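You operate a simulated robot arm through the tools that you are given. There is no shell and no other tool. Be economical: measure what you need, move in short steps, check, and stop when the job is done.

The job below is to be done with a simulated robot arm. You get a single attempt, and the scene is never put back.

JOB
Switch the outlets off, park the green and blue plugs, shut the tray.
Fine: the lever on the outlet tray goes off first; each plug on the rest of its colour; the other plugs, dimmer and cord switch stay.

The check looks at the end state, three seconds after you hand in, the way a careful person would. Anything else that was tipped, shoved, dropped, spilled or broken makes it a failure.

ROBOT AND FRAMES
A 6-joint arm with a two-finger parallel gripper, fixed in place. Base frame: the origin is at the foot of the arm, x ahead of it, y to its left, z up. Readings come in m, rad, newtons and seconds.
With the tool pointing down near the work surface it reaches from about 0.46 to 0.88 m from the base axis. Its first joint turns from -2.007 to 2.007 rad. Payload 4.2 kg.
The tool frame sits at the grasp point between the pads (the TCP): z along the fingers, y along the line on which they close. The tips reach 0.023 m beyond it. Largest opening 0.094 m; finger width 0.038, thickness 0.01; the body of the gripper, 0.054 by 0.096 m, starts 0.039 m behind the TCP.
Orientation is that of the tool frame in the base frame, as a unit quaternion [w, x, y, z]. With the fingers straight down and closing along the base's y, the tool's x points along the base's -x, its y along +y and its z along -z.

CONTROLS
- The arm moves only by the tool servo_tool. Its argument "rows" is a list of rows, each an object of numbers (a shift or turn left out is 0, a gripper value left out holds the last): "wx", "wy", "wz": the turn, a rotation vector about the tool's x, y, z in units of 4 degrees (1.0 is 4 degrees); "dx", "dy", "dz": the shift along the tool's x, y, z in units of 40 mm (1.0 is 40 mm); "hand": the gripper command, from -1 (shut) to 1 (fully open), values between in proportion. In form: [{"wx": .., "wy": .., "wz": .., "dx": .., "dy": .., "dz": .., "hand": ..}, ...]. A call has 1 to 20 rows; each row shifts and turns the commanded pose from where the row before left it, along the tool's axes as they then stand. A call with a number of a shift or a turn outside -1 to 1 is refused whole. Rows are played at 5 a second. More than 0.05 m and 0.15 rad between two rows, or a gripper value outside its range, and nothing of the call is played. Where a pose cannot be reached the arm comes as near as it can. A force on the tool above 40 N (or 10 N above the force at the start of the call, whichever is more), or a blocked arm, ends the call early, and 0.2 s more pass. The fingers move at their own pace (about 0.108 m/s each) and stop on an object; they squeeze with about 31 N. The grip force told is the motor's: it shows also when the fingers shut on nothing. Time passes only in rows, and 0.2 s behind the last, so rows that do not move let the fingers close. It gives the time, the measured TCP pose, the force on the tool (base axes), the opening and the grip force at its end, in the units of the frame above (readings bear some noise), with the torque about the TCP (base axes, N m) and any sound that the robot's microphone picked up, and new pictures: "pictures" is both (left out), scene, wrist or none.
- Cameras (640 x 400 px; columns grow to the right, rows downward): "scene" is fixed at [0.4091, -0.6462, 1.343]; the picture's right is [1.00, 0.07, 0.00], its down [0.03, -0.52, -0.85] and it looks along [-0.06, 0.85, -0.52] (base axes); focal length 352 px, centre (320, 200). "wrist" rides on the gripper at [0.086, 0.016, -0.074] in the tool frame; the picture's right is [-0.18, 0.98, 0.00], its down [-0.58, -0.11, -0.81] and it looks along [-0.79, -0.15, 0.59] (tool axes); focal length 243 px, centre (320, 200). There is no depth. A picture from a camera that has moved, and an enlarged one, comes with that camera's place and axes in the base frame and with its lens. The place of the scene camera against the robot may be out by one fixed shift of up to 0.012 m in any direction.
- lift_body(by): slides the trunk up (or, below 0, down) by that many m; the arm rides with it, the base frame stays. It gives what a move gives, with no picture.
- zoom(camera, box): a new picture of the part [left, top, right, bottom] of that camera's present view, enlarged. The clock stands still meanwhile.
- finish_job(): hands the job in; it is judged then, once.

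Work in short steps. Places have to be worked out from the pictures, the camera data and where the tool is seen: move nearer, look again, correct. Check each grasp and each placing, and mend what went wrong. You have 120 turns and 200 pictures in all, those below and enlarged ones among them. Open the gripper and draw the arm clear of the work before you hand the job in, unless the task says otherwise; then end with one line.

The tools are called after ">>>" as name(argument=value, ...) on one line, values as JSON. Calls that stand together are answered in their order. servo_tool: Moves the arm, as the interface text tells. Its arguments: {"type":"object","properties":{"rows":{"type":"array","items":{"type":"object","properties":{"wx":{"type":"number"},"wy":{"type":"number"},"wz":{"type":"number"},"dx":{"type":"number"},"dy":{"type":"number"},"dz":{"type":"number"},"hand":{"type":"number"}}}},"pictures":{"type":"string","enum":["both","scene","wrist","none"]}},"required":["rows"]} The other tools are called the same way: lift_body (by) slides the trunk up or down; zoom (camera, box) takes an enlarged picture of a part of a camera's view; finish_job () hands the job in.

At the start:

```text
clock: 0.0
tool_pos: [0.3152, 0.279, 0.9497]
ee_rot: [-0.001, 0.007, 1.0, -0.004]
contact_force: [0.8, -0.7, -0.4]
torque: [0.0, -0.01, -0.01]
finger_gap: 0.0942
gripper_force: 0.1
trunk travel left (down, up): [-0.55, 0.44]
```

scene: 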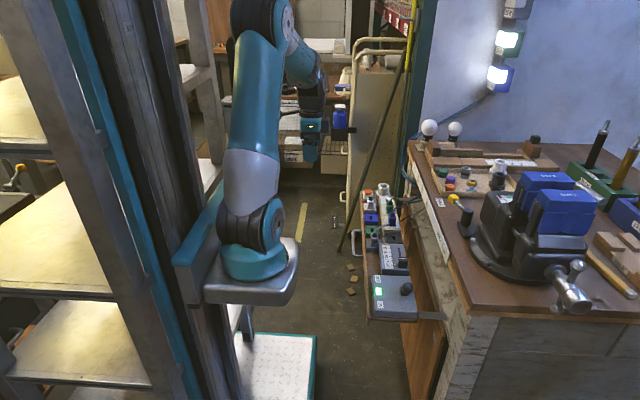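
wrist: 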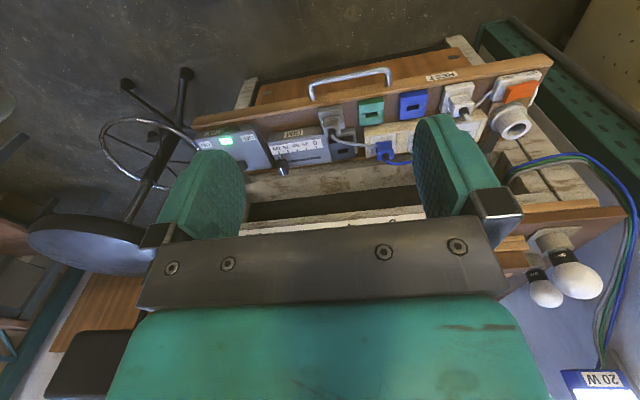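

The tray is an open drawer on the left side of the bench, well below the arm. I'll zoom in from both cameras to see it.

>>> zoom(camera="scene", box=[330, 170, 450, 330])

>>> zoom(camera="wrist", box=[180, 40, 580, 190])

>>> zoom(camera="scene", box=[400, 110, 640, 260])

```text
2.50 times, centred on (390, 250) of scene
camera zoom: at [0.4091, -0.6462, 1.343], right [1.0, 0.07, 0.0], down [0.03, -0.52, -0.85], along [-0.06, 0.85, -0.52], focal length 879 px, centre (145, 75)
```

zoom: 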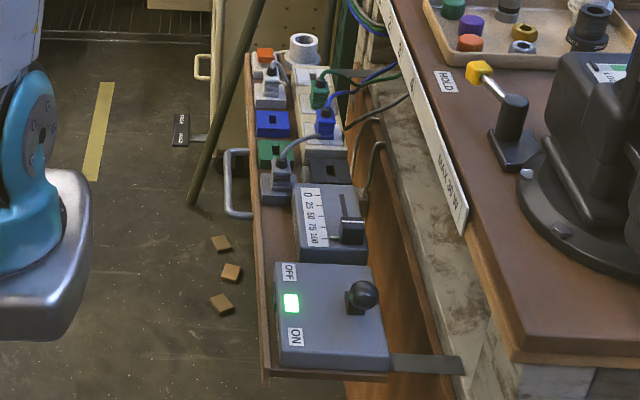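

```text
1.60 times, centred on (380, 115) of wrist
camera zoom: at [0.2295, 0.2962, 1.0248], right [0.2, 0.98, -0.01], down [0.58, -0.11, 0.81], along [0.79, -0.16, -0.59], focal length 388 px, centre (224, 336)
```

zoom: 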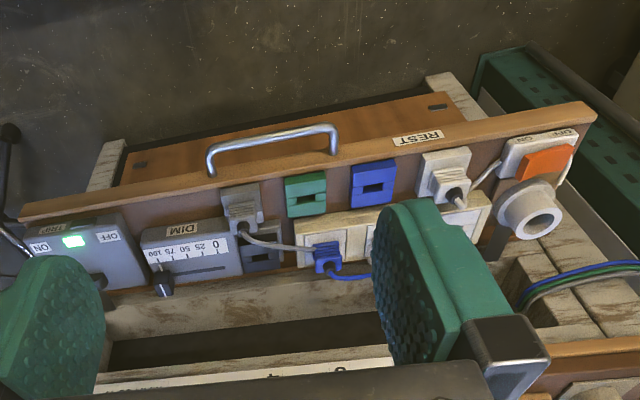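

```text
2.67 times, centred on (520, 185) of scene
camera zoom: at [0.4091, -0.6462, 1.343], right [1.0, 0.07, 0.0], down [0.03, -0.52, -0.85], along [-0.06, 0.85, -0.52], focal length 938 px, centre (-213, 240)
```

zoom: 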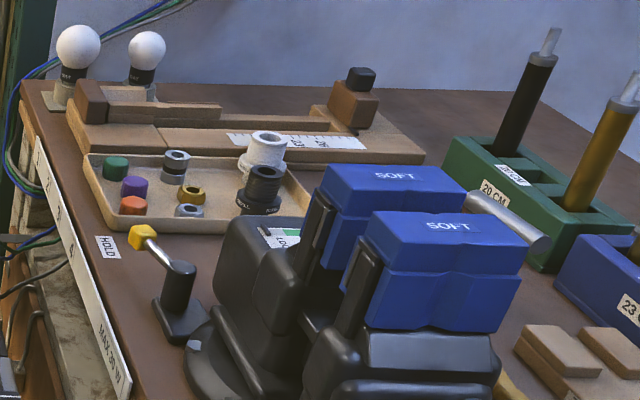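

The tray's top is near z≈0.66, around x≈0.5–0.65 and y≈0.05–0.45, with the handle on its -x side, so it shuts towards +x. I'll slide towards -y and look at the lever and dimmer from the wrist.

>>> servo_tool(rows=[{"dy": -1, "dz": 0.5}, {"dy": -1, "dz": 0.5}, {"dy": -1, "dz": 0.5}, {"dy": -1, "dz": 0.5}, {"dy": -1}])

```text
clock: 1.2
tool_pos: [0.3281, 0.1139, 0.8871]
ee_rot: [-0.001, 0.006, 1.0, -0.005]
contact_force: [0.5, 0.0, -0.2]
torque: [-0.03, 0.02, 0.02]
finger_gap: 0.0941
gripper_force: 0.0
out of reach, approached as far as the arm can: row 4, 5
trunk travel left (down, up): [-0.55, 0.44]
camera wrist: at [0.2422, 0.1313, 0.962], right [0.2, 0.98, -0.01], down [0.58, -0.11, 0.81], along [0.79, -0.16, -0.59], focal length 243 px, centre (320, 200)
```

scene: 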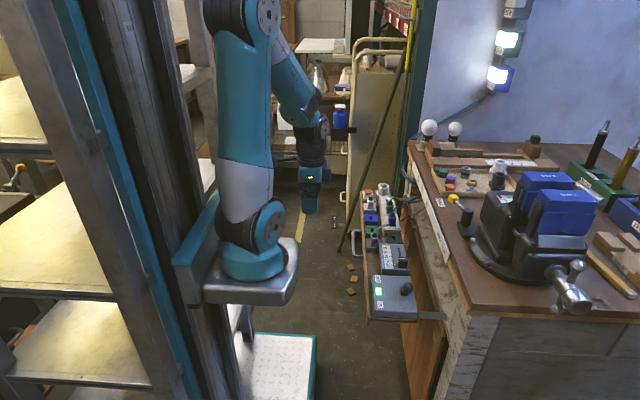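
wrist: 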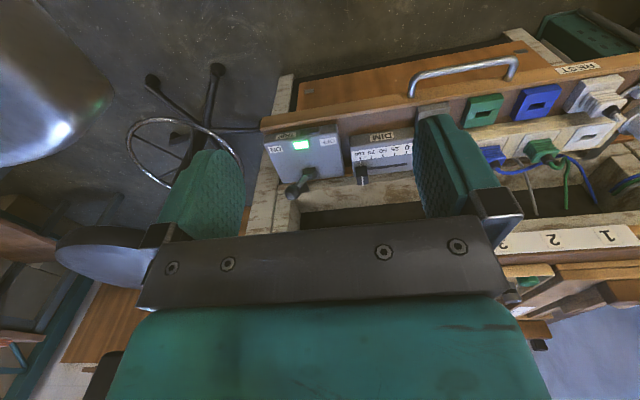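

The arm hit its inner reach limit, but the view is useful. I'll zoom in on the tray.

>>> zoom(camera="wrist", box=[240, 60, 440, 220])

>>> zoom(camera="wrist", box=[440, 40, 640, 200])

>>> zoom(camera="scene", box=[345, 175, 425, 255])

```text
2.50 times, centred on (340, 140) of wrist
camera zoom: at [0.2422, 0.1313, 0.962], right [0.2, 0.98, -0.01], down [0.58, -0.11, 0.81], along [0.79, -0.16, -0.59], focal length 606 px, centre (270, 350)
```

zoom: 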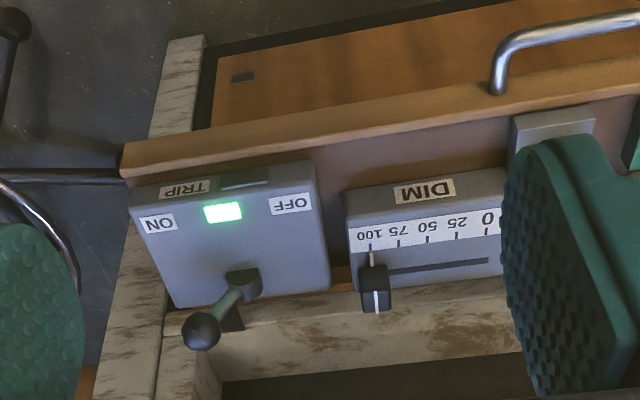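

```text
2.50 times, centred on (540, 120) of wrist
camera zoom: at [0.2422, 0.1313, 0.962], right [0.2, 0.98, -0.01], down [0.58, -0.11, 0.81], along [0.79, -0.16, -0.59], focal length 606 px, centre (-230, 400)
```

zoom: 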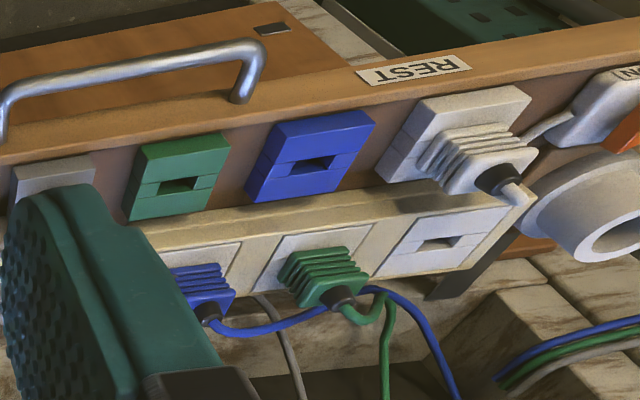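

```text
5.00 times, centred on (385, 215) of scene
camera zoom: at [0.4091, -0.6462, 1.343], right [1.0, 0.07, 0.0], down [0.03, -0.52, -0.85], along [-0.06, 0.85, -0.52], focal length 1758 px, centre (-5, 125)
```

zoom: 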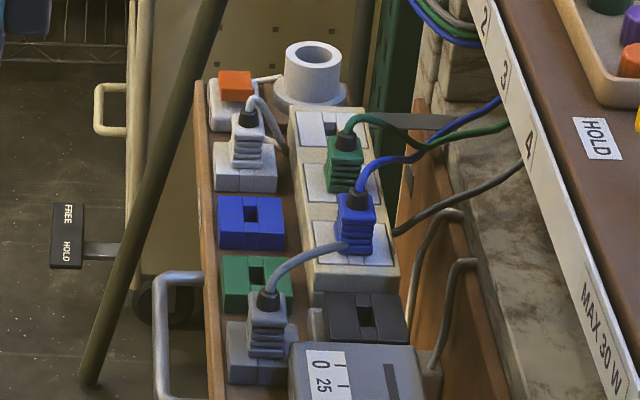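

The TRIP lever's knob is near (0.583, 0.01, 0.685) and tilts towards ON (-y). I'll close the gripper and hover on its -y side, above the bench level.

>>> servo_tool(rows=[{"dx": -1, "hand": -1}, {"dx": -1, "dy": -0.5}, {"dx": -1, "dy": -0.5}, {"dx": -1, "dy": -0.6}, {"dx": -1, "dy": -0.7}, {"dx": -1, "dy": -0.7}, {"dx": -0.3, "dy": -0.7}])

```text
clock: 2.8
tool_pos: [0.5757, -0.0369, 0.8885]
ee_rot: [-0.001, 0.007, 1.0, -0.005]
contact_force: [-0.7, 0.1, 0.3]
torque: [-0.04, -0.02, 0.01]
finger_gap: 0.0
gripper_force: 30.7
trunk travel left (down, up): [-0.55, 0.44]
camera wrist: at [0.4909, -0.0201, 0.9645], right [0.2, 0.98, -0.01], down [0.58, -0.11, 0.81], along [0.79, -0.16, -0.59], focal length 243 px, centre (320, 200)
```

scene: 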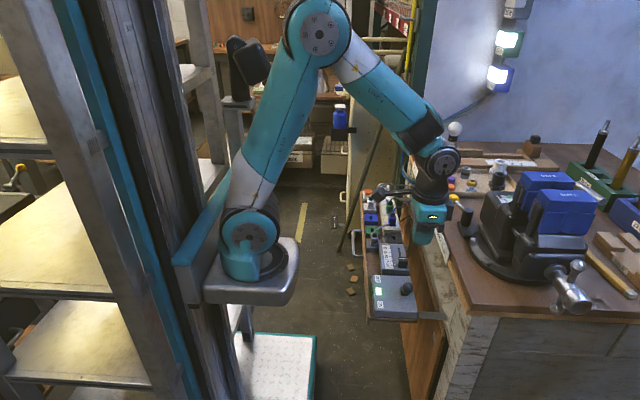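
wrist: 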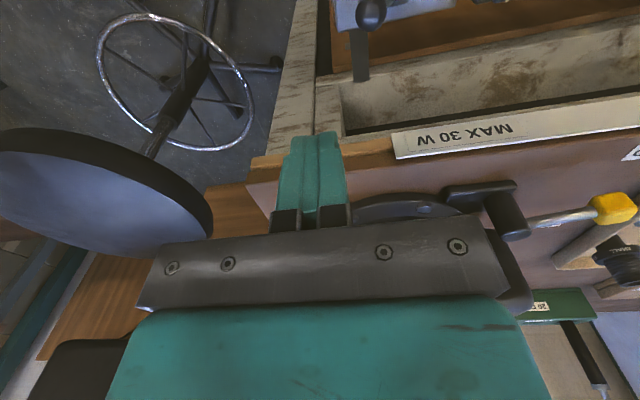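

The hand is clear and the wrist view puts the knob at (0.579, 0.011). I'll descend beside it.

>>> servo_tool(rows=[{"dz": 1}, {"dz": 1}, {"dz": 1}, {"dz": 1}, {"dz": 0.3}, {}])

```text
clock: 4.2
tool_pos: [0.5774, -0.0366, 0.7185]
ee_rot: [-0.001, 0.006, 1.0, -0.004]
contact_force: [-0.6, 0.7, 0.7]
torque: [-0.01, 0.02, 0.0]
finger_gap: 0.0
gripper_force: 31.2
trunk travel left (down, up): [-0.55, 0.44]
camera wrist: at [0.4917, -0.0201, 0.7936], right [0.2, 0.98, -0.01], down [0.58, -0.11, 0.81], along [0.79, -0.16, -0.59], focal length 243 px, centre (320, 200)
```

scene: 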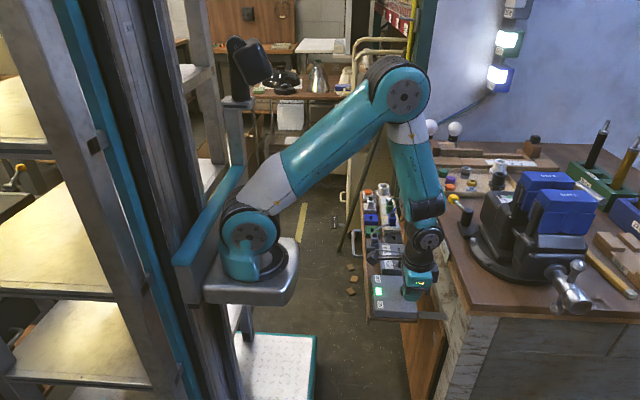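
wrist: 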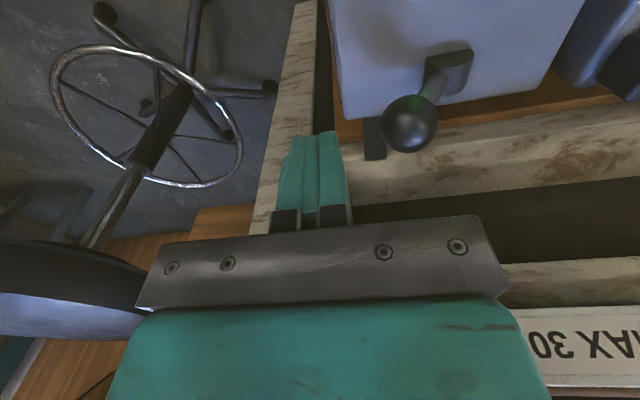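

The knob is confirmed at (0.579, 0.010, 0.684). I'll go down 20 mm and push +y in small steps, listening for the click.

>>> servo_tool(rows=[{"dz": 0.5}, {"dy": 0.4}, {"dy": 0.4}, {"dy": 0.4}, {"dy": 0.4}, {"dy": 0.3}, {}])

```text
clock: 5.1
tool_pos: [0.5779, -0.011, 0.7013]
ee_rot: [0.0, 0.012, 1.0, -0.014]
contact_force: [-3.3, -17.9, 16.3]
torque: [-0.13, -0.01, 0.0]
finger_gap: 0.0003
gripper_force: 31.6
trunk travel left (down, up): [-0.55, 0.44]
stopped in row 4: the force on the tool passed its limit at 56 N (the readings are from after the stop); the commanded pose is now the measured one
camera wrist: at [0.4922, 0.0079, 0.7748], right [0.21, 0.98, -0.03], down [0.58, -0.1, 0.81], along [0.79, -0.18, -0.59], focal length 243 px, centre (320, 200)
```

scene: 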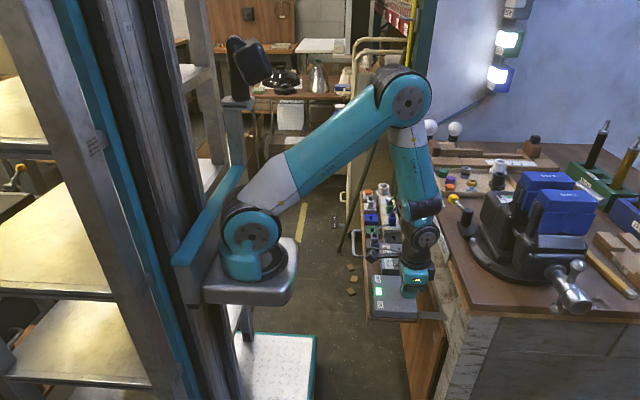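
wrist: 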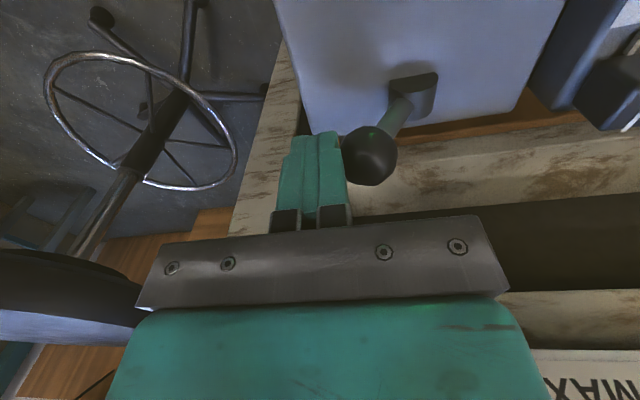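

I touched the knob, and the force spiked because the steps were coarse and too high for a lever tilted at 45°. I'll back off, go 10 mm lower, then push gently along the arc (+y and slightly up).

>>> servo_tool(rows=[{"dy": -0.25}, {"dz": 0.25}, {"dy": 0.15}, {"dy": 0.1}, {"dy": 0.1, "dz": -0.05}, {"dy": 0.1, "dz": -0.05}, {"dy": 0.1, "dz": -0.05}, {"dy": 0.1, "dz": -0.05}, {"dy": 0.1, "dz": -0.05}, {"dy": 0.1, "dz": -0.05}, {"dy": 0.1}, {"dy": 0.1}])

```text
clock: 6.1
tool_pos: [0.579, -0.0134, 0.6919]
ee_rot: [0.0, 0.013, 1.0, -0.018]
contact_force: [-4.6, -22.2, 19.6]
torque: [0.18, -0.03, 0.02]
finger_gap: 0.0001
gripper_force: 31.1
trunk travel left (down, up): [-0.55, 0.44]
stopped in row 5: the force on the tool passed its limit at 47 N (the readings are from after the stop); the commanded pose is now the measured one
camera wrist: at [0.4923, 0.0063, 0.7652], right [0.21, 0.98, -0.03], down [0.58, -0.1, 0.81], along [0.79, -0.19, -0.59], focal length 243 px, centre (320, 200)
```

scene: 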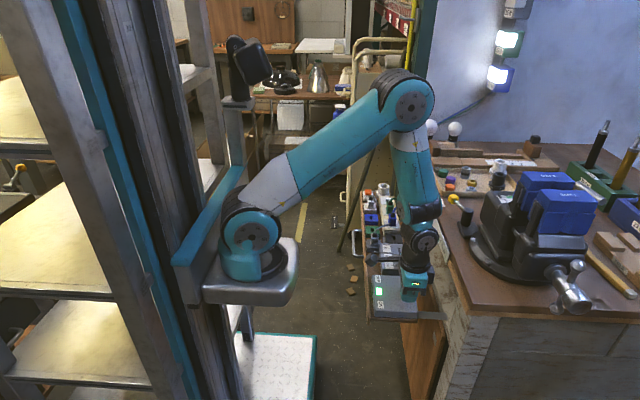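
wrist: 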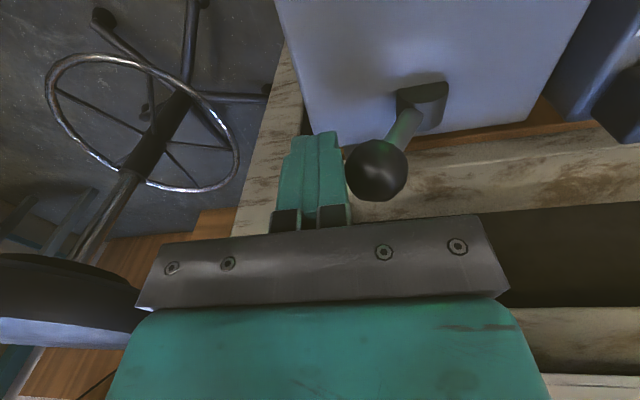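

The reaction runs straight along the lever axis, so the finger is jamming by friction and not following the knob's rise. I'll back off 3 mm and follow the real arc: up and across, then down.

>>> servo_tool(rows=[{"dy": -0.1}, {"dy": 0.07, "dz": -0.05}, {"dy": 0.08, "dz": -0.07}, {"dy": 0.08, "dz": -0.06}, {"dy": 0.08, "dz": -0.05}, {"dy": 0.08, "dz": -0.05}, {"dy": 0.09, "dz": -0.03}, {"dy": 0.09, "dz": -0.02}, {"dy": 0.09, "dz": -0.01}, {"dy": 0.09}, {"dy": 0.09}, {"dy": 0.09, "dz": 0.01}, {"dy": 0.09, "dz": 0.02}, {"dy": 0.09, "dz": 0.03}, {"dy": 0.08, "dz": 0.05}, {"dy": 0.08, "dz": 0.05}])

```text
clock: 8.5
tool_pos: [0.5801, 0.0152, 0.705]
ee_rot: [0.002, 0.013, 1.0, -0.015]
contact_force: [-5.3, -6.9, 25.2]
torque: [0.25, -0.02, 0.06]
finger_gap: 0.0
gripper_force: 30.7
trunk travel left (down, up): [-0.55, 0.44]
stopped in row 11: the force on the tool passed its limit at 42 N (the readings are from after the stop); the commanded pose is now the measured one
camera wrist: at [0.4935, 0.0352, 0.7794], right [0.21, 0.98, -0.03], down [0.58, -0.1, 0.81], along [0.79, -0.19, -0.58], focal length 243 px, centre (320, 200)
```

scene: 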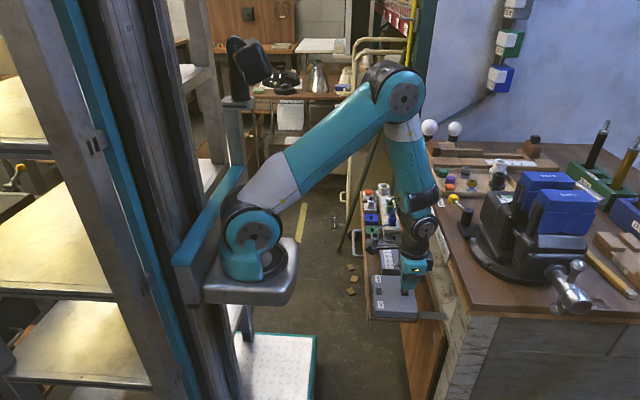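
wrist: 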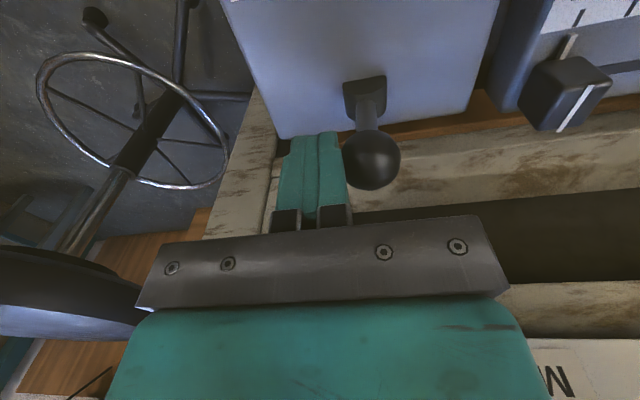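

The lever is now about vertical, and the lamps and the green light have gone off. I'll finish the swing, raising slightly at first to relieve the vertical load.

>>> servo_tool(rows=[{"dy": -0.06, "dz": -0.04}, {"dy": 0.1, "dz": -0.02}, {"dy": 0.1}, {"dy": 0.1}, {"dy": 0.1, "dz": 0.01}, {"dy": 0.1, "dz": 0.02}, {"dy": 0.1, "dz": 0.03}, {"dy": 0.1, "dz": 0.04}, {"dy": 0.1, "dz": 0.05}, {"dy": 0.1, "dz": 0.06}])

```text
clock: 10.7
tool_pos: [0.5802, 0.0503, 0.6973]
ee_rot: [0.001, 0.013, 1.0, -0.016]
contact_force: [-0.7, -0.9, -0.7]
torque: [-0.03, 0.03, 0.0]
finger_gap: 0.0
gripper_force: 31.3
trunk travel left (down, up): [-0.55, 0.44]
camera wrist: at [0.4953, 0.0691, 0.7715], right [0.21, 0.98, -0.03], down [0.58, -0.1, 0.81], along [0.79, -0.19, -0.59], focal length 243 px, centre (320, 200)
```

scene: 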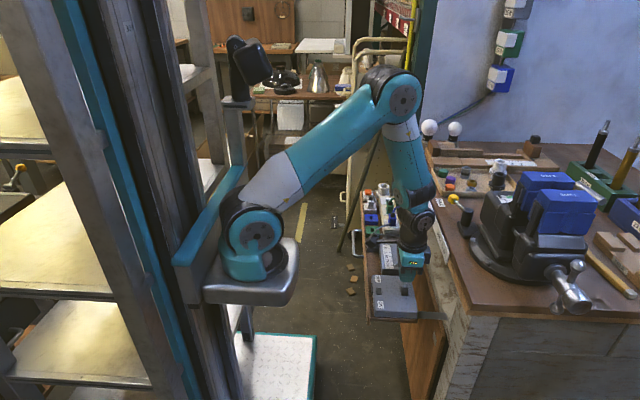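
wrist: 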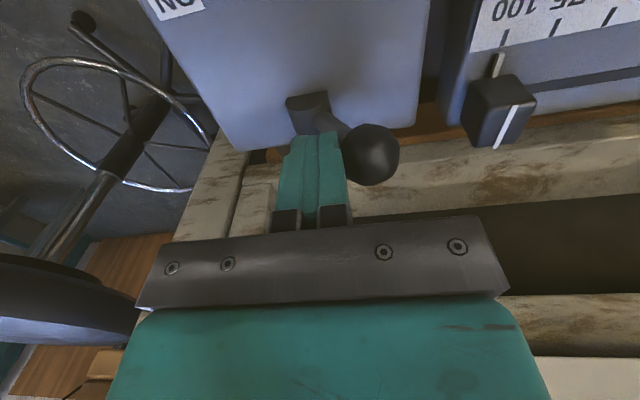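

The lever is fully on OFF (knob now at y≈0.073, mirroring the start) and nothing is touching the hand. I'll back off, rise, level the tool and look at the plugs from above.

>>> servo_tool(rows=[{"dy": -0.3}, {"dz": -1}, {"dz": -1, "wx": -0.46, "wz": -0.37}, {"dz": -1}, {"dz": -1}, {"dx": 0.8, "dy": 0.8}, {"dx": 0.8, "dy": 0.8}, {"dx": 0.8, "dy": 0.8}, {"dy": 1}, {"dy": 1}, {"dy": 1}])

>>> zoom(camera="scene", box=[345, 175, 425, 255])

```text
clock: 13.1
tool_pos: [0.4864, 0.257, 0.8597]
ee_rot: [0.001, 0.001, 1.0, 0.001]
contact_force: [-0.1, -0.3, -0.2]
torque: [0.03, 0.02, 0.02]
finger_gap: 0.0
gripper_force: 31.7
trunk travel left (down, up): [-0.55, 0.44]
camera wrist: at [0.3995, 0.2718, 0.9344], right [0.19, 0.98, 0.0], down [0.58, -0.11, 0.81], along [0.79, -0.15, -0.59], focal length 243 px, centre (320, 200)
```

scene: 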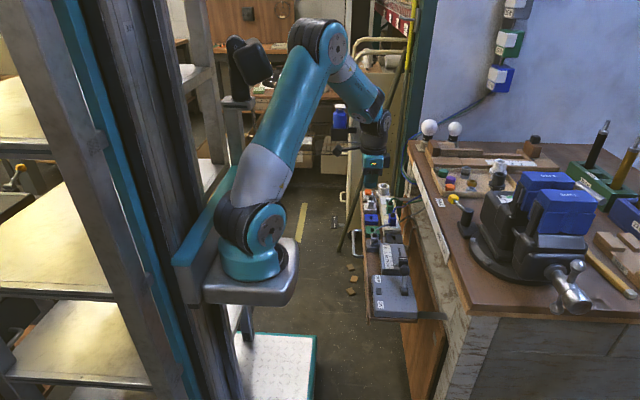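
wrist: 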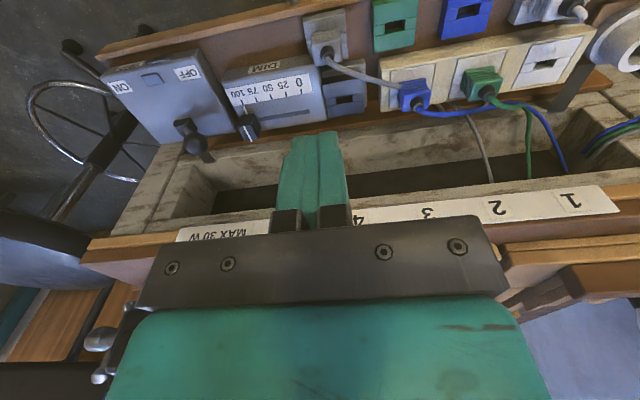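

```text
5.00 times, centred on (385, 215) of scene
camera zoom: at [0.4091, -0.6462, 1.343], right [1.0, 0.07, 0.0], down [0.03, -0.52, -0.85], along [-0.06, 0.85, -0.52], focal length 1758 px, centre (-5, 125)
```

zoom: 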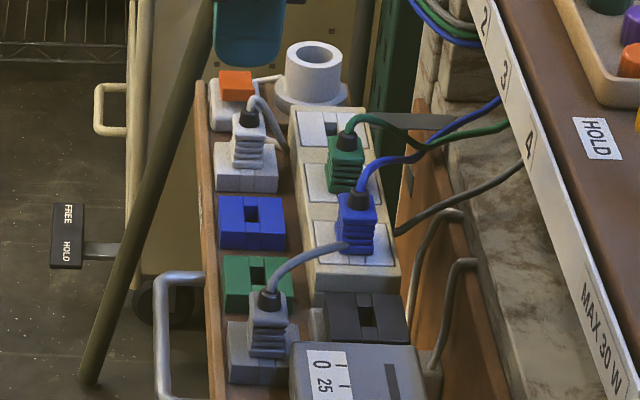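

The lever and dimmer look right. I'll zoom the wrist view on the plugs and rests to measure them.

>>> zoom(camera="wrist", box=[290, 0, 610, 160])

```text
2.00 times, centred on (450, 80) of wrist
camera zoom: at [0.3995, 0.2718, 0.9344], right [0.19, 0.98, 0.0], down [0.58, -0.11, 0.81], along [0.79, -0.15, -0.59], focal length 485 px, centre (60, 440)
```

zoom: 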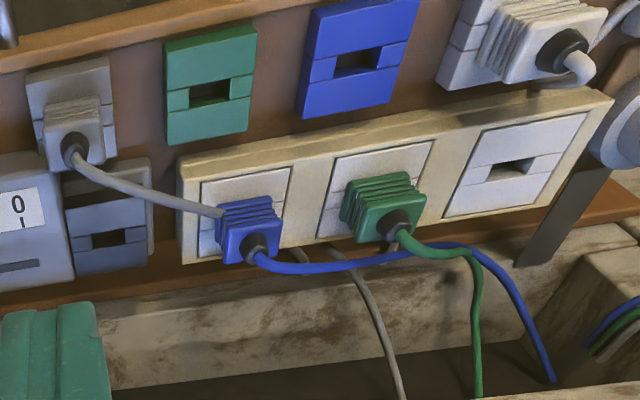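

I estimate the blue plug at about (0.58, 0.353, body z 0.64–0.67), with the sockets about 78 mm apart. I'll take a second wrist view from a different place to measure the rests more exactly, and part-open the gripper.

>>> servo_tool(rows=[{"dx": 0.7, "dy": 0.8, "hand": 0.28}, {"dx": 0.7, "dy": 0.8}, {"dy": 1}, {"dz": -0.5}, {}], pictures="none")

>>> zoom(camera="wrist", box=[160, 30, 480, 230])

```text
clock: 14.3
tool_pos: [0.4295, 0.3594, 0.8782]
ee_rot: [0.001, 0.0, 1.0, 0.002]
contact_force: [-0.5, -0.4, 0.3]
torque: [0.0, -0.02, 0.0]
finger_gap: 0.0601
gripper_force: 0.0
trunk travel left (down, up): [-0.55, 0.44]
```

```text
2.00 times, centred on (320, 130) of wrist
camera zoom: at [0.3426, 0.3743, 0.953], right [0.18, 0.98, 0.0], down [0.58, -0.11, 0.81], along [0.79, -0.15, -0.59], focal length 485 px, centre (320, 340)
```

zoom: 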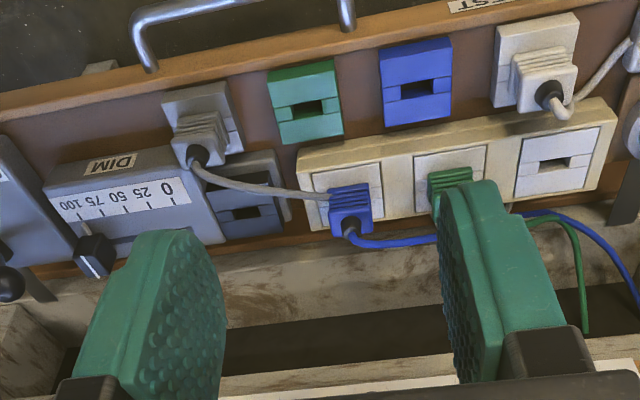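

Triangulating from the two wrist views:
- **Blue plug:** about (0.577, 0.351)
- **Green plug:** about (0.577, 0.427)
- **Socket tops:** z 0.642
- **Green rest slot:** (0.512, 0.332, 0.627)
- **Blue rest slot:** (0.5135, 0.407, 0.627)

I'll hover above the blue plug.

>>> servo_tool(rows=[{"dx": -1}, {"dx": -1}, {"dx": -1}, {"dx": -0.69, "dy": -0.2}, {"dz": 1}, {"dz": 1}, {"dz": 1}, {"dz": 0.3}, {}])

```text
clock: 16.3
tool_pos: [0.5756, 0.3515, 0.7473]
ee_rot: [0.001, 0.0, 1.0, 0.002]
contact_force: [0.1, 0.1, 0.3]
torque: [0.0, -0.02, 0.0]
finger_gap: 0.0601
gripper_force: 0.0
trunk travel left (down, up): [-0.55, 0.44]
camera wrist: at [0.4899, 0.3665, 0.822], right [0.18, 0.98, 0.0], down [0.58, -0.11, 0.81], along [0.79, -0.15, -0.59], focal length 243 px, centre (320, 200)
```

scene: 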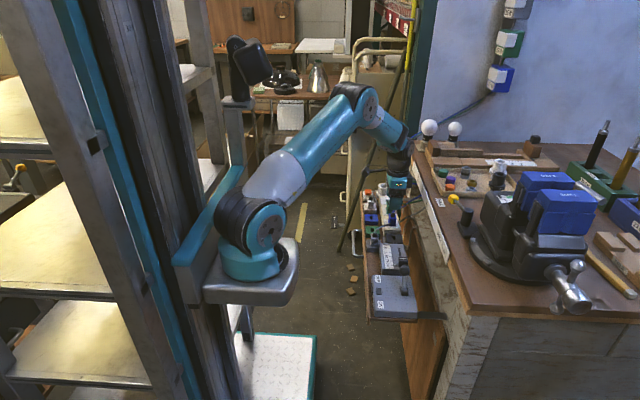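
wrist: 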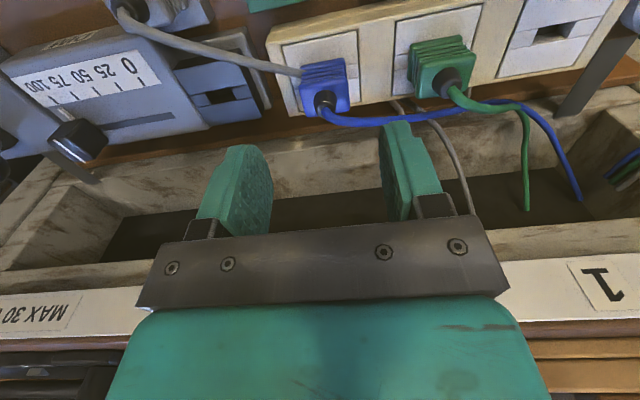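

Fingers straddle the blue plug, which reads at (0.575, 0.354). I'll shift 2.5 mm, descend to z≈0.672 and close.

>>> servo_tool(rows=[{"dy": 0.06, "dz": 0.7}, {"dz": 0.7}, {"dz": 0.45}, {}, {"hand": -1}, {}, {}])

```text
clock: 17.9
tool_pos: [0.5765, 0.3559, 0.6717]
ee_rot: [0.001, 0.001, 1.0, 0.0]
contact_force: [-1.3, -16.1, 3.7]
torque: [-0.36, -0.01, 0.04]
finger_gap: 0.0312
gripper_force: 31.2
trunk travel left (down, up): [-0.55, 0.44]
camera wrist: at [0.4903, 0.3701, 0.7471], right [0.19, 0.98, 0.0], down [0.58, -0.11, 0.81], along [0.79, -0.15, -0.59], focal length 243 px, centre (320, 200)
```

scene: 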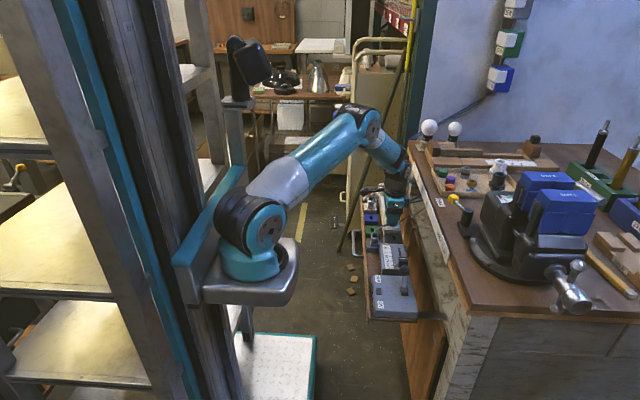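
wrist: 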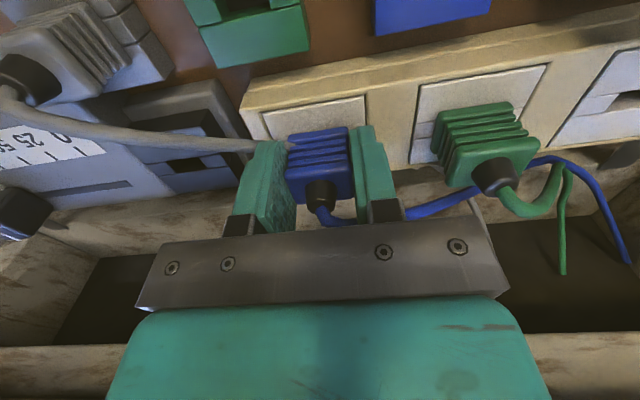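

The blue plug is gripped at 31 mm width with a 16 N side load. I'll relieve that with a tiny -y shift before pulling.

>>> servo_tool(rows=[{"dy": -0.05}, {}, {}], pictures="none")

```text
clock: 18.7
tool_pos: [0.5769, 0.3547, 0.672]
ee_rot: [0.0, -0.001, 1.0, 0.002]
contact_force: [0.9, -0.5, -0.1]
torque: [-0.03, 0.13, -0.05]
finger_gap: 0.0311
gripper_force: 31.1
trunk travel left (down, up): [-0.55, 0.44]
```

The load is gone. Pulling straight up.

>>> servo_tool(rows=[{"dz": -0.1}, {"dz": -0.1}, {"dz": -0.15}, {"dz": -0.2}, {"dz": -0.25}, {"dz": -0.3}, {"dz": -0.3}, {}])

```text
clock: 20.5
tool_pos: [0.5752, 0.3503, 0.7297]
ee_rot: [0.0, 0.0, 1.0, 0.001]
contact_force: [-0.3, 0.5, 0.1]
torque: [0.05, -0.03, 0.02]
finger_gap: 0.031
gripper_force: 31.0
trunk travel left (down, up): [-0.55, 0.44]
camera wrist: at [0.4894, 0.3659, 0.8033], right [0.18, 0.98, 0.0], down [0.58, -0.11, 0.81], along [0.79, -0.15, -0.59], focal length 243 px, centre (320, 200)
```

scene: 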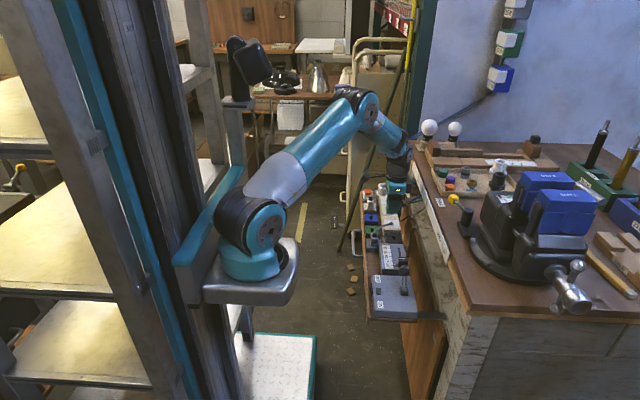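
wrist: 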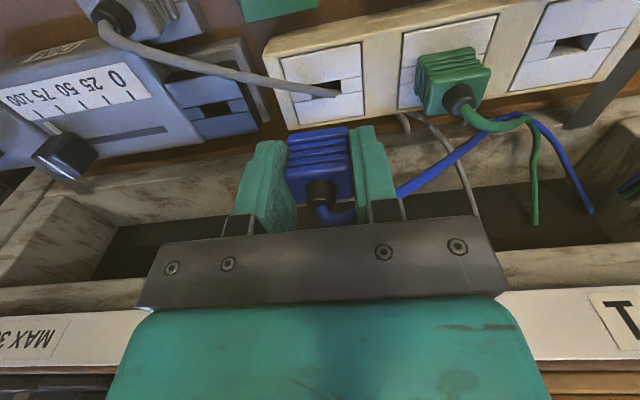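

The plug is out and centred in the fingers. I'll move over the blue rest, x first, at this height.

>>> servo_tool(rows=[{"dz": -0.2}, {"dx": 0.8}, {"dx": 0.77, "dy": 0.4}, {"dy": 0.5}, {"dy": 0.55}, {}, {}])

>>> zoom(camera="scene", box=[345, 175, 425, 255])

```text
clock: 22.1
tool_pos: [0.514, 0.4106, 0.7375]
ee_rot: [0.001, -0.001, 1.0, 0.002]
contact_force: [0.7, 0.2, -0.7]
torque: [0.0, 0.01, -0.02]
finger_gap: 0.031
gripper_force: 30.7
trunk travel left (down, up): [-0.55, 0.44]
camera wrist: at [0.4269, 0.4255, 0.8118], right [0.18, 0.98, 0.0], down [0.58, -0.11, 0.81], along [0.79, -0.15, -0.59], focal length 243 px, centre (320, 200)
```

scene: 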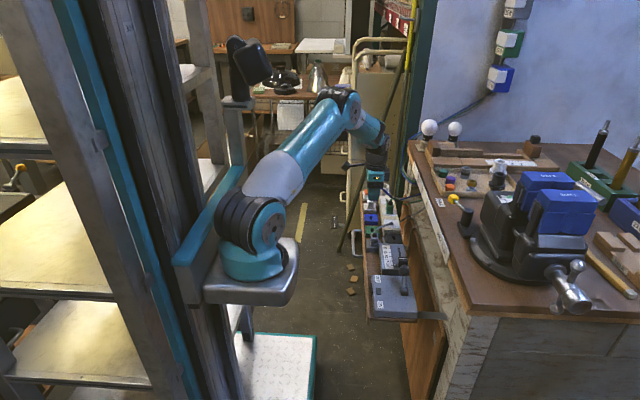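
wrist: 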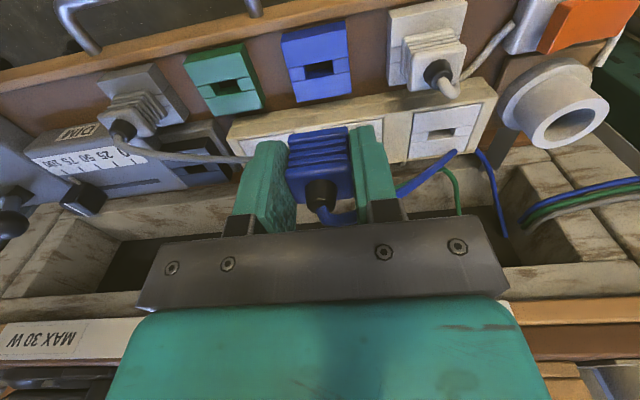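

```text
5.00 times, centred on (385, 215) of scene
camera zoom: at [0.4091, -0.6462, 1.343], right [1.0, 0.07, 0.0], down [0.03, -0.52, -0.85], along [-0.06, 0.85, -0.52], focal length 1758 px, centre (-5, 125)
```

zoom: 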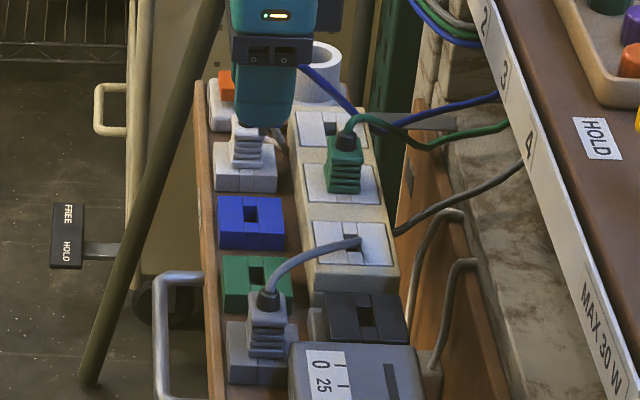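

The rest slot reads (0.5127, 0.4085) and I'm within about 1–2 mm of it. I'll lower to just above insertion and check.

>>> servo_tool(rows=[{"dx": 0.03, "dz": 0.6}, {"dz": 0.6}, {"dz": 0.1}, {}, {}], pictures="none")

>>> zoom(camera="wrist", box=[220, 0, 420, 240])

>>> zoom(camera="scene", box=[355, 180, 415, 230])

```text
clock: 23.3
tool_pos: [0.5122, 0.4103, 0.6837]
ee_rot: [0.001, 0.0, 1.0, 0.001]
contact_force: [-0.4, -0.4, 0.2]
torque: [0.0, 0.0, 0.02]
finger_gap: 0.0309
gripper_force: 31.5
trunk travel left (down, up): [-0.55, 0.44]
```

```text
1.67 times, centred on (320, 120) of wrist
camera zoom: at [0.4261, 0.4256, 0.7584], right [0.18, 0.98, 0.0], down [0.58, -0.11, 0.81], along [0.79, -0.15, -0.59], focal length 404 px, centre (320, 333)
```

zoom: 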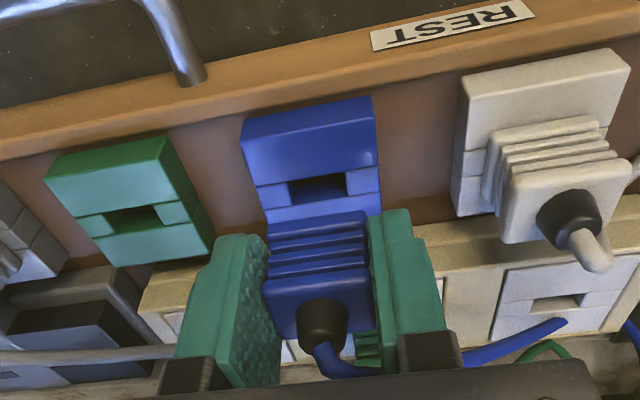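

```text
8.00 times, centred on (385, 205) of scene
camera zoom: at [0.4091, -0.6462, 1.343], right [1.0, 0.07, 0.0], down [0.03, -0.52, -0.85], along [-0.06, 0.85, -0.52], focal length 2813 px, centre (-200, 160)
```

zoom: 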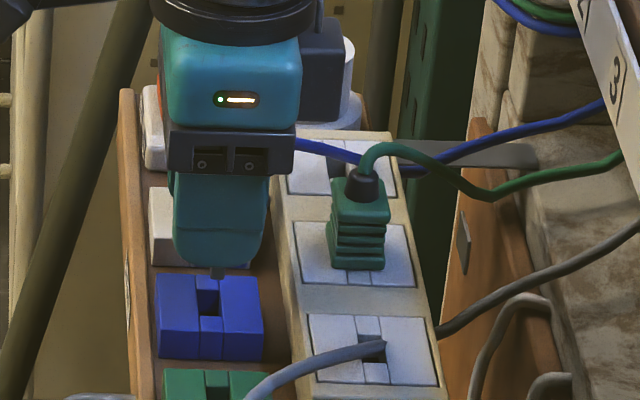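

Alignment in y matches; the scene view suggests the blade is about 1 mm too far +x. I'll make that small correction and insert gently.

>>> servo_tool(rows=[{"dx": 0.02, "dz": 0.1}, {"dz": 0.1}, {"dz": 0.1}, {"dz": 0.1}, {"dz": 0.1}, {"dz": 0.1}, {"dz": 0.07}, {}])

>>> zoom(camera="scene", box=[355, 180, 415, 230])

```text
clock: 25.1
tool_pos: [0.5126, 0.4093, 0.6583]
ee_rot: [0.0, 0.0, 1.0, 0.0]
contact_force: [-7.1, -13.0, 0.7]
torque: [-0.22, 0.06, 0.06]
finger_gap: 0.0306
gripper_force: 30.9
trunk travel left (down, up): [-0.55, 0.44]
camera wrist: at [0.4255, 0.425, 0.7318], right [0.18, 0.98, 0.0], down [0.58, -0.11, 0.81], along [0.79, -0.15, -0.59], focal length 243 px, centre (320, 200)
```

scene: 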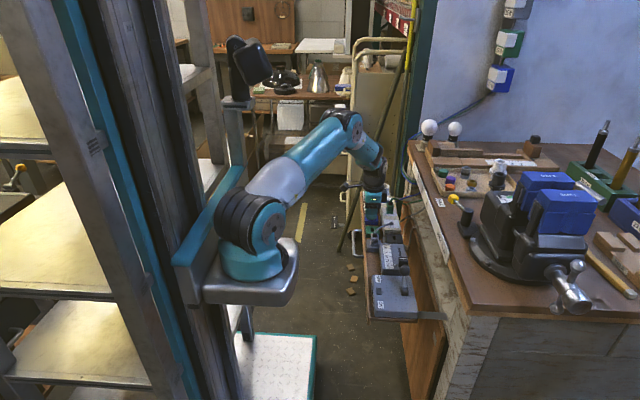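
wrist: 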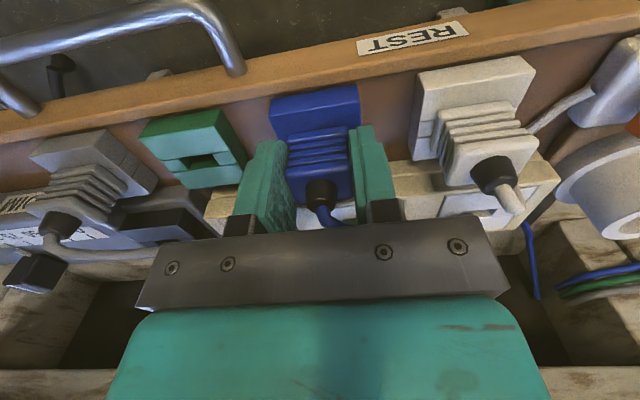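

```text
8.00 times, centred on (385, 205) of scene
camera zoom: at [0.4091, -0.6462, 1.343], right [1.0, 0.07, 0.0], down [0.03, -0.52, -0.85], along [-0.06, 0.85, -0.52], focal length 2813 px, centre (-200, 160)
```

zoom: 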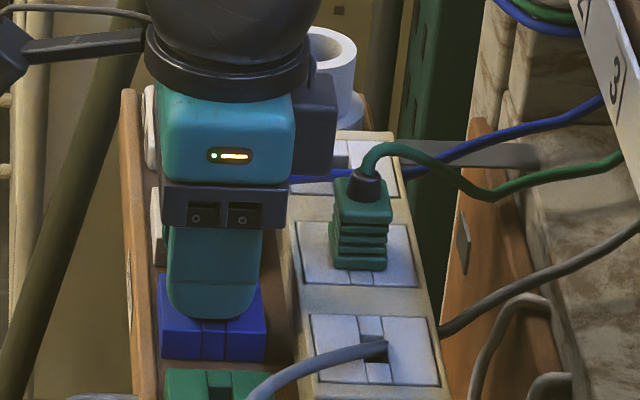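

The blade is in the slot, with a slight side load. I'll relieve it and press down until it seats.

>>> servo_tool(rows=[{"dx": 0.03, "dy": -0.05}, {"dz": 0.04}, {"dz": 0.04}, {"dz": 0.04}, {}], pictures="none")

```text
clock: 26.3
tool_pos: [0.5104, 0.4094, 0.6557]
ee_rot: [0.003, 0.0, 1.0, 0.003]
contact_force: [0.6, -8.9, 34.7]
torque: [-0.39, 0.43, 0.02]
finger_gap: 0.0309
gripper_force: 30.9
trunk travel left (down, up): [-0.55, 0.44]
```

It's firmly seated (35 N up, z as predicted). I'll relax, open to 60 mm and rise.

>>> servo_tool(rows=[{"dz": -0.07}, {"hand": 0.28}, {}, {"dz": -0.4}, {"dz": -0.8}, {"dz": -0.8}, {}])

>>> zoom(camera="scene", box=[355, 180, 415, 230])

```text
clock: 27.9
tool_pos: [0.5121, 0.4087, 0.7354]
ee_rot: [0.001, 0.0, 1.0, 0.001]
contact_force: [-0.2, -0.2, 1.1]
torque: [-0.01, 0.02, -0.02]
finger_gap: 0.0602
gripper_force: 0.1
trunk travel left (down, up): [-0.55, 0.44]
camera wrist: at [0.4248, 0.4235, 0.8091], right [0.18, 0.98, 0.0], down [0.58, -0.11, 0.81], along [0.79, -0.15, -0.59], focal length 243 px, centre (320, 200)
```

scene: 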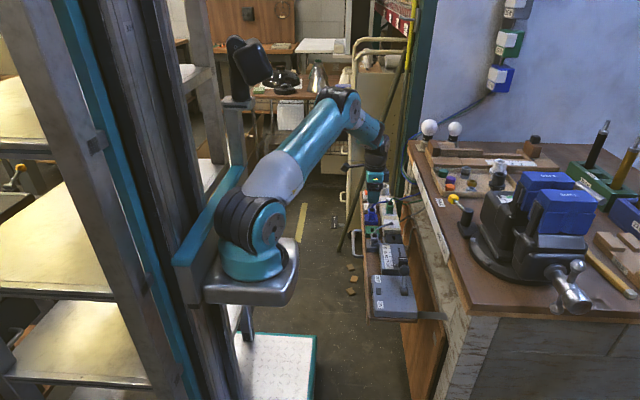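
wrist: 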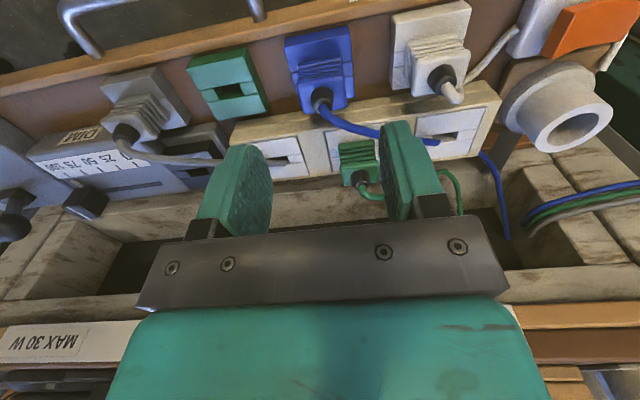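

```text
8.00 times, centred on (385, 205) of scene
camera zoom: at [0.4091, -0.6462, 1.343], right [1.0, 0.07, 0.0], down [0.03, -0.52, -0.85], along [-0.06, 0.85, -0.52], focal length 2813 px, centre (-200, 160)
```

zoom: 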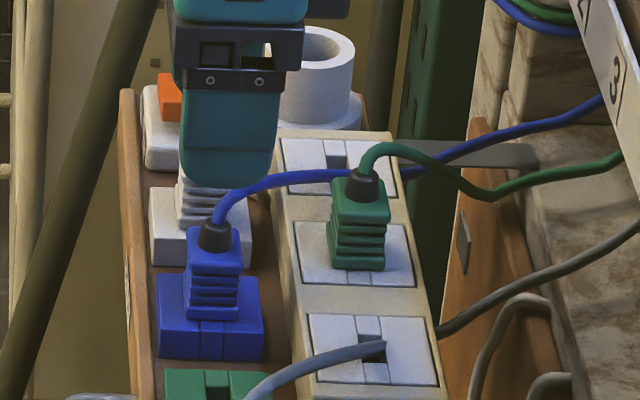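

The blue plug sits fully on the blue rest. Next I'll hover over the green plug at about (0.5765, 0.429) with a slightly narrower opening.

>>> servo_tool(rows=[{"dz": -0.25, "hand": 0.1}, {"dx": -0.8, "dy": 0.25}, {"dx": -0.81, "dy": 0.25}, {}, {}])

```text
clock: 29.1
tool_pos: [0.5754, 0.4261, 0.7437]
ee_rot: [0.001, 0.001, 1.0, 0.0]
contact_force: [0.3, 0.3, -0.4]
torque: [0.01, 0.0, 0.0]
finger_gap: 0.0519
gripper_force: 0.0
trunk travel left (down, up): [-0.55, 0.44]
camera wrist: at [0.4888, 0.4427, 0.8191], right [0.18, 0.98, 0.0], down [0.58, -0.11, 0.81], along [0.79, -0.15, -0.59], focal length 243 px, centre (320, 200)
```

scene: 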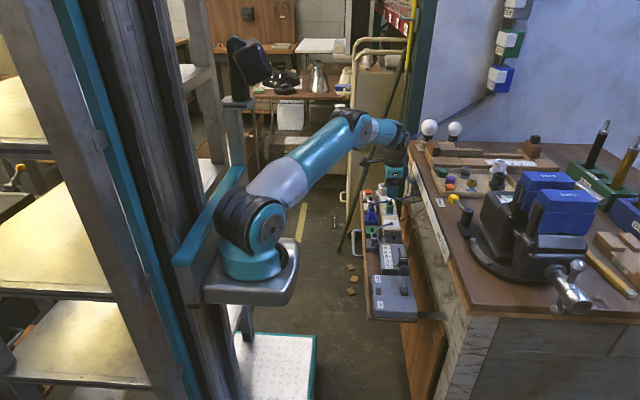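
wrist: 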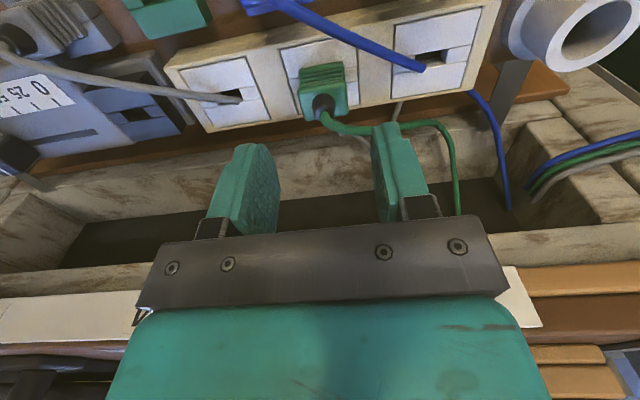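

The green collar reads (0.574, 0.429). I'll adjust 2 mm in y, descend and grip.

>>> servo_tool(rows=[{"dy": 0.05, "dx": 0.01, "dz": 0.6}, {"dz": 0.7}, {"dz": 0.49}, {}, {"hand": -1}, {}, {}])

```text
clock: 30.7
tool_pos: [0.5747, 0.4289, 0.6734]
ee_rot: [0.0, 0.0, 1.0, 0.002]
contact_force: [2.6, 3.8, -2.1]
torque: [0.07, -0.06, 0.02]
finger_gap: 0.0313
gripper_force: 31.3
trunk travel left (down, up): [-0.55, 0.44]
camera wrist: at [0.488, 0.4445, 0.748], right [0.18, 0.98, 0.0], down [0.58, -0.11, 0.81], along [0.79, -0.15, -0.59], focal length 243 px, centre (320, 200)
```

scene: 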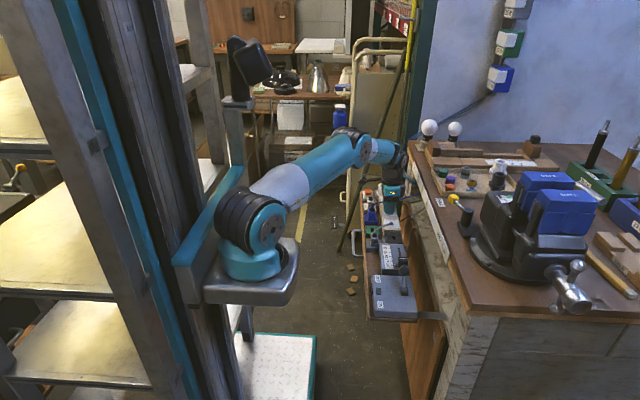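
wrist: 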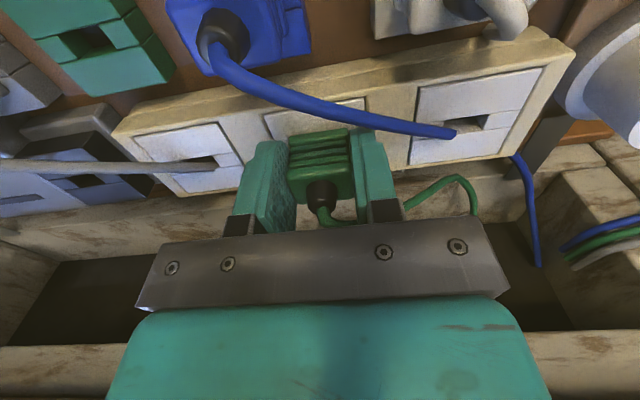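

Gripped well. Pull straight up, then travel -y above the strip and over to the green rest.

>>> servo_tool(rows=[{"dz": -0.1}, {"dz": -0.1}, {"dz": -0.15}, {"dz": -0.2}, {"dz": -0.3}, {"dz": -0.4}, {"dz": -0.4}, {"dy": -0.8}, {"dy": -0.8}, {"dy": -0.77}, {"dx": 0.8}, {"dx": 0.81}, {}, {}])

>>> zoom(camera="scene", box=[355, 190, 415, 240])

```text
clock: 33.7
tool_pos: [0.51, 0.3372, 0.7388]
ee_rot: [0.001, 0.0, 1.0, 0.001]
contact_force: [0.4, -0.2, 0.5]
torque: [0.02, -0.02, 0.02]
finger_gap: 0.031
gripper_force: 31.1
trunk travel left (down, up): [-0.55, 0.44]
camera wrist: at [0.4236, 0.3508, 0.8149], right [0.18, 0.98, 0.0], down [0.58, -0.11, 0.81], along [0.79, -0.15, -0.59], focal length 243 px, centre (320, 200)
```

scene: 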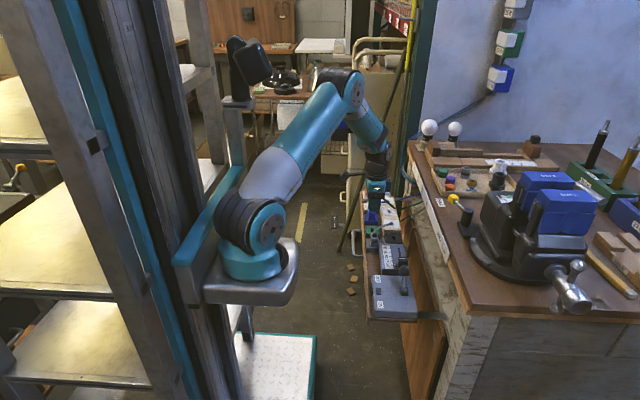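
wrist: 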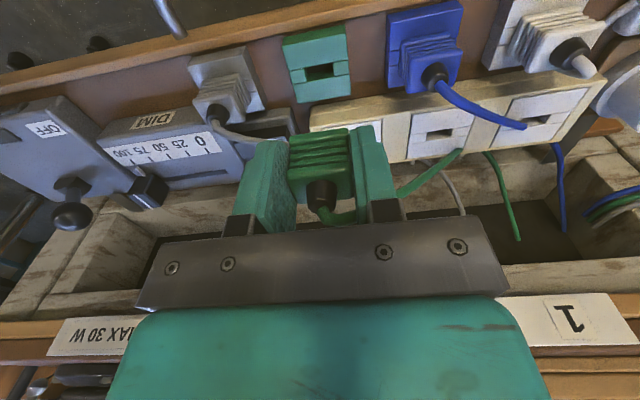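

```text
8.00 times, centred on (385, 215) of scene
camera zoom: at [0.4091, -0.6462, 1.343], right [1.0, 0.07, 0.0], down [0.03, -0.52, -0.85], along [-0.06, 0.85, -0.52], focal length 2813 px, centre (-200, 80)
```

zoom: 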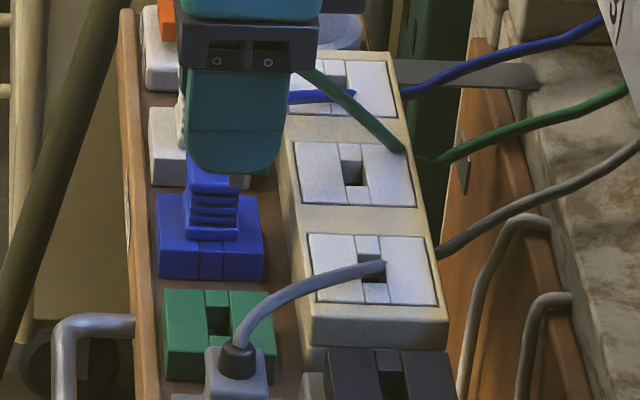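

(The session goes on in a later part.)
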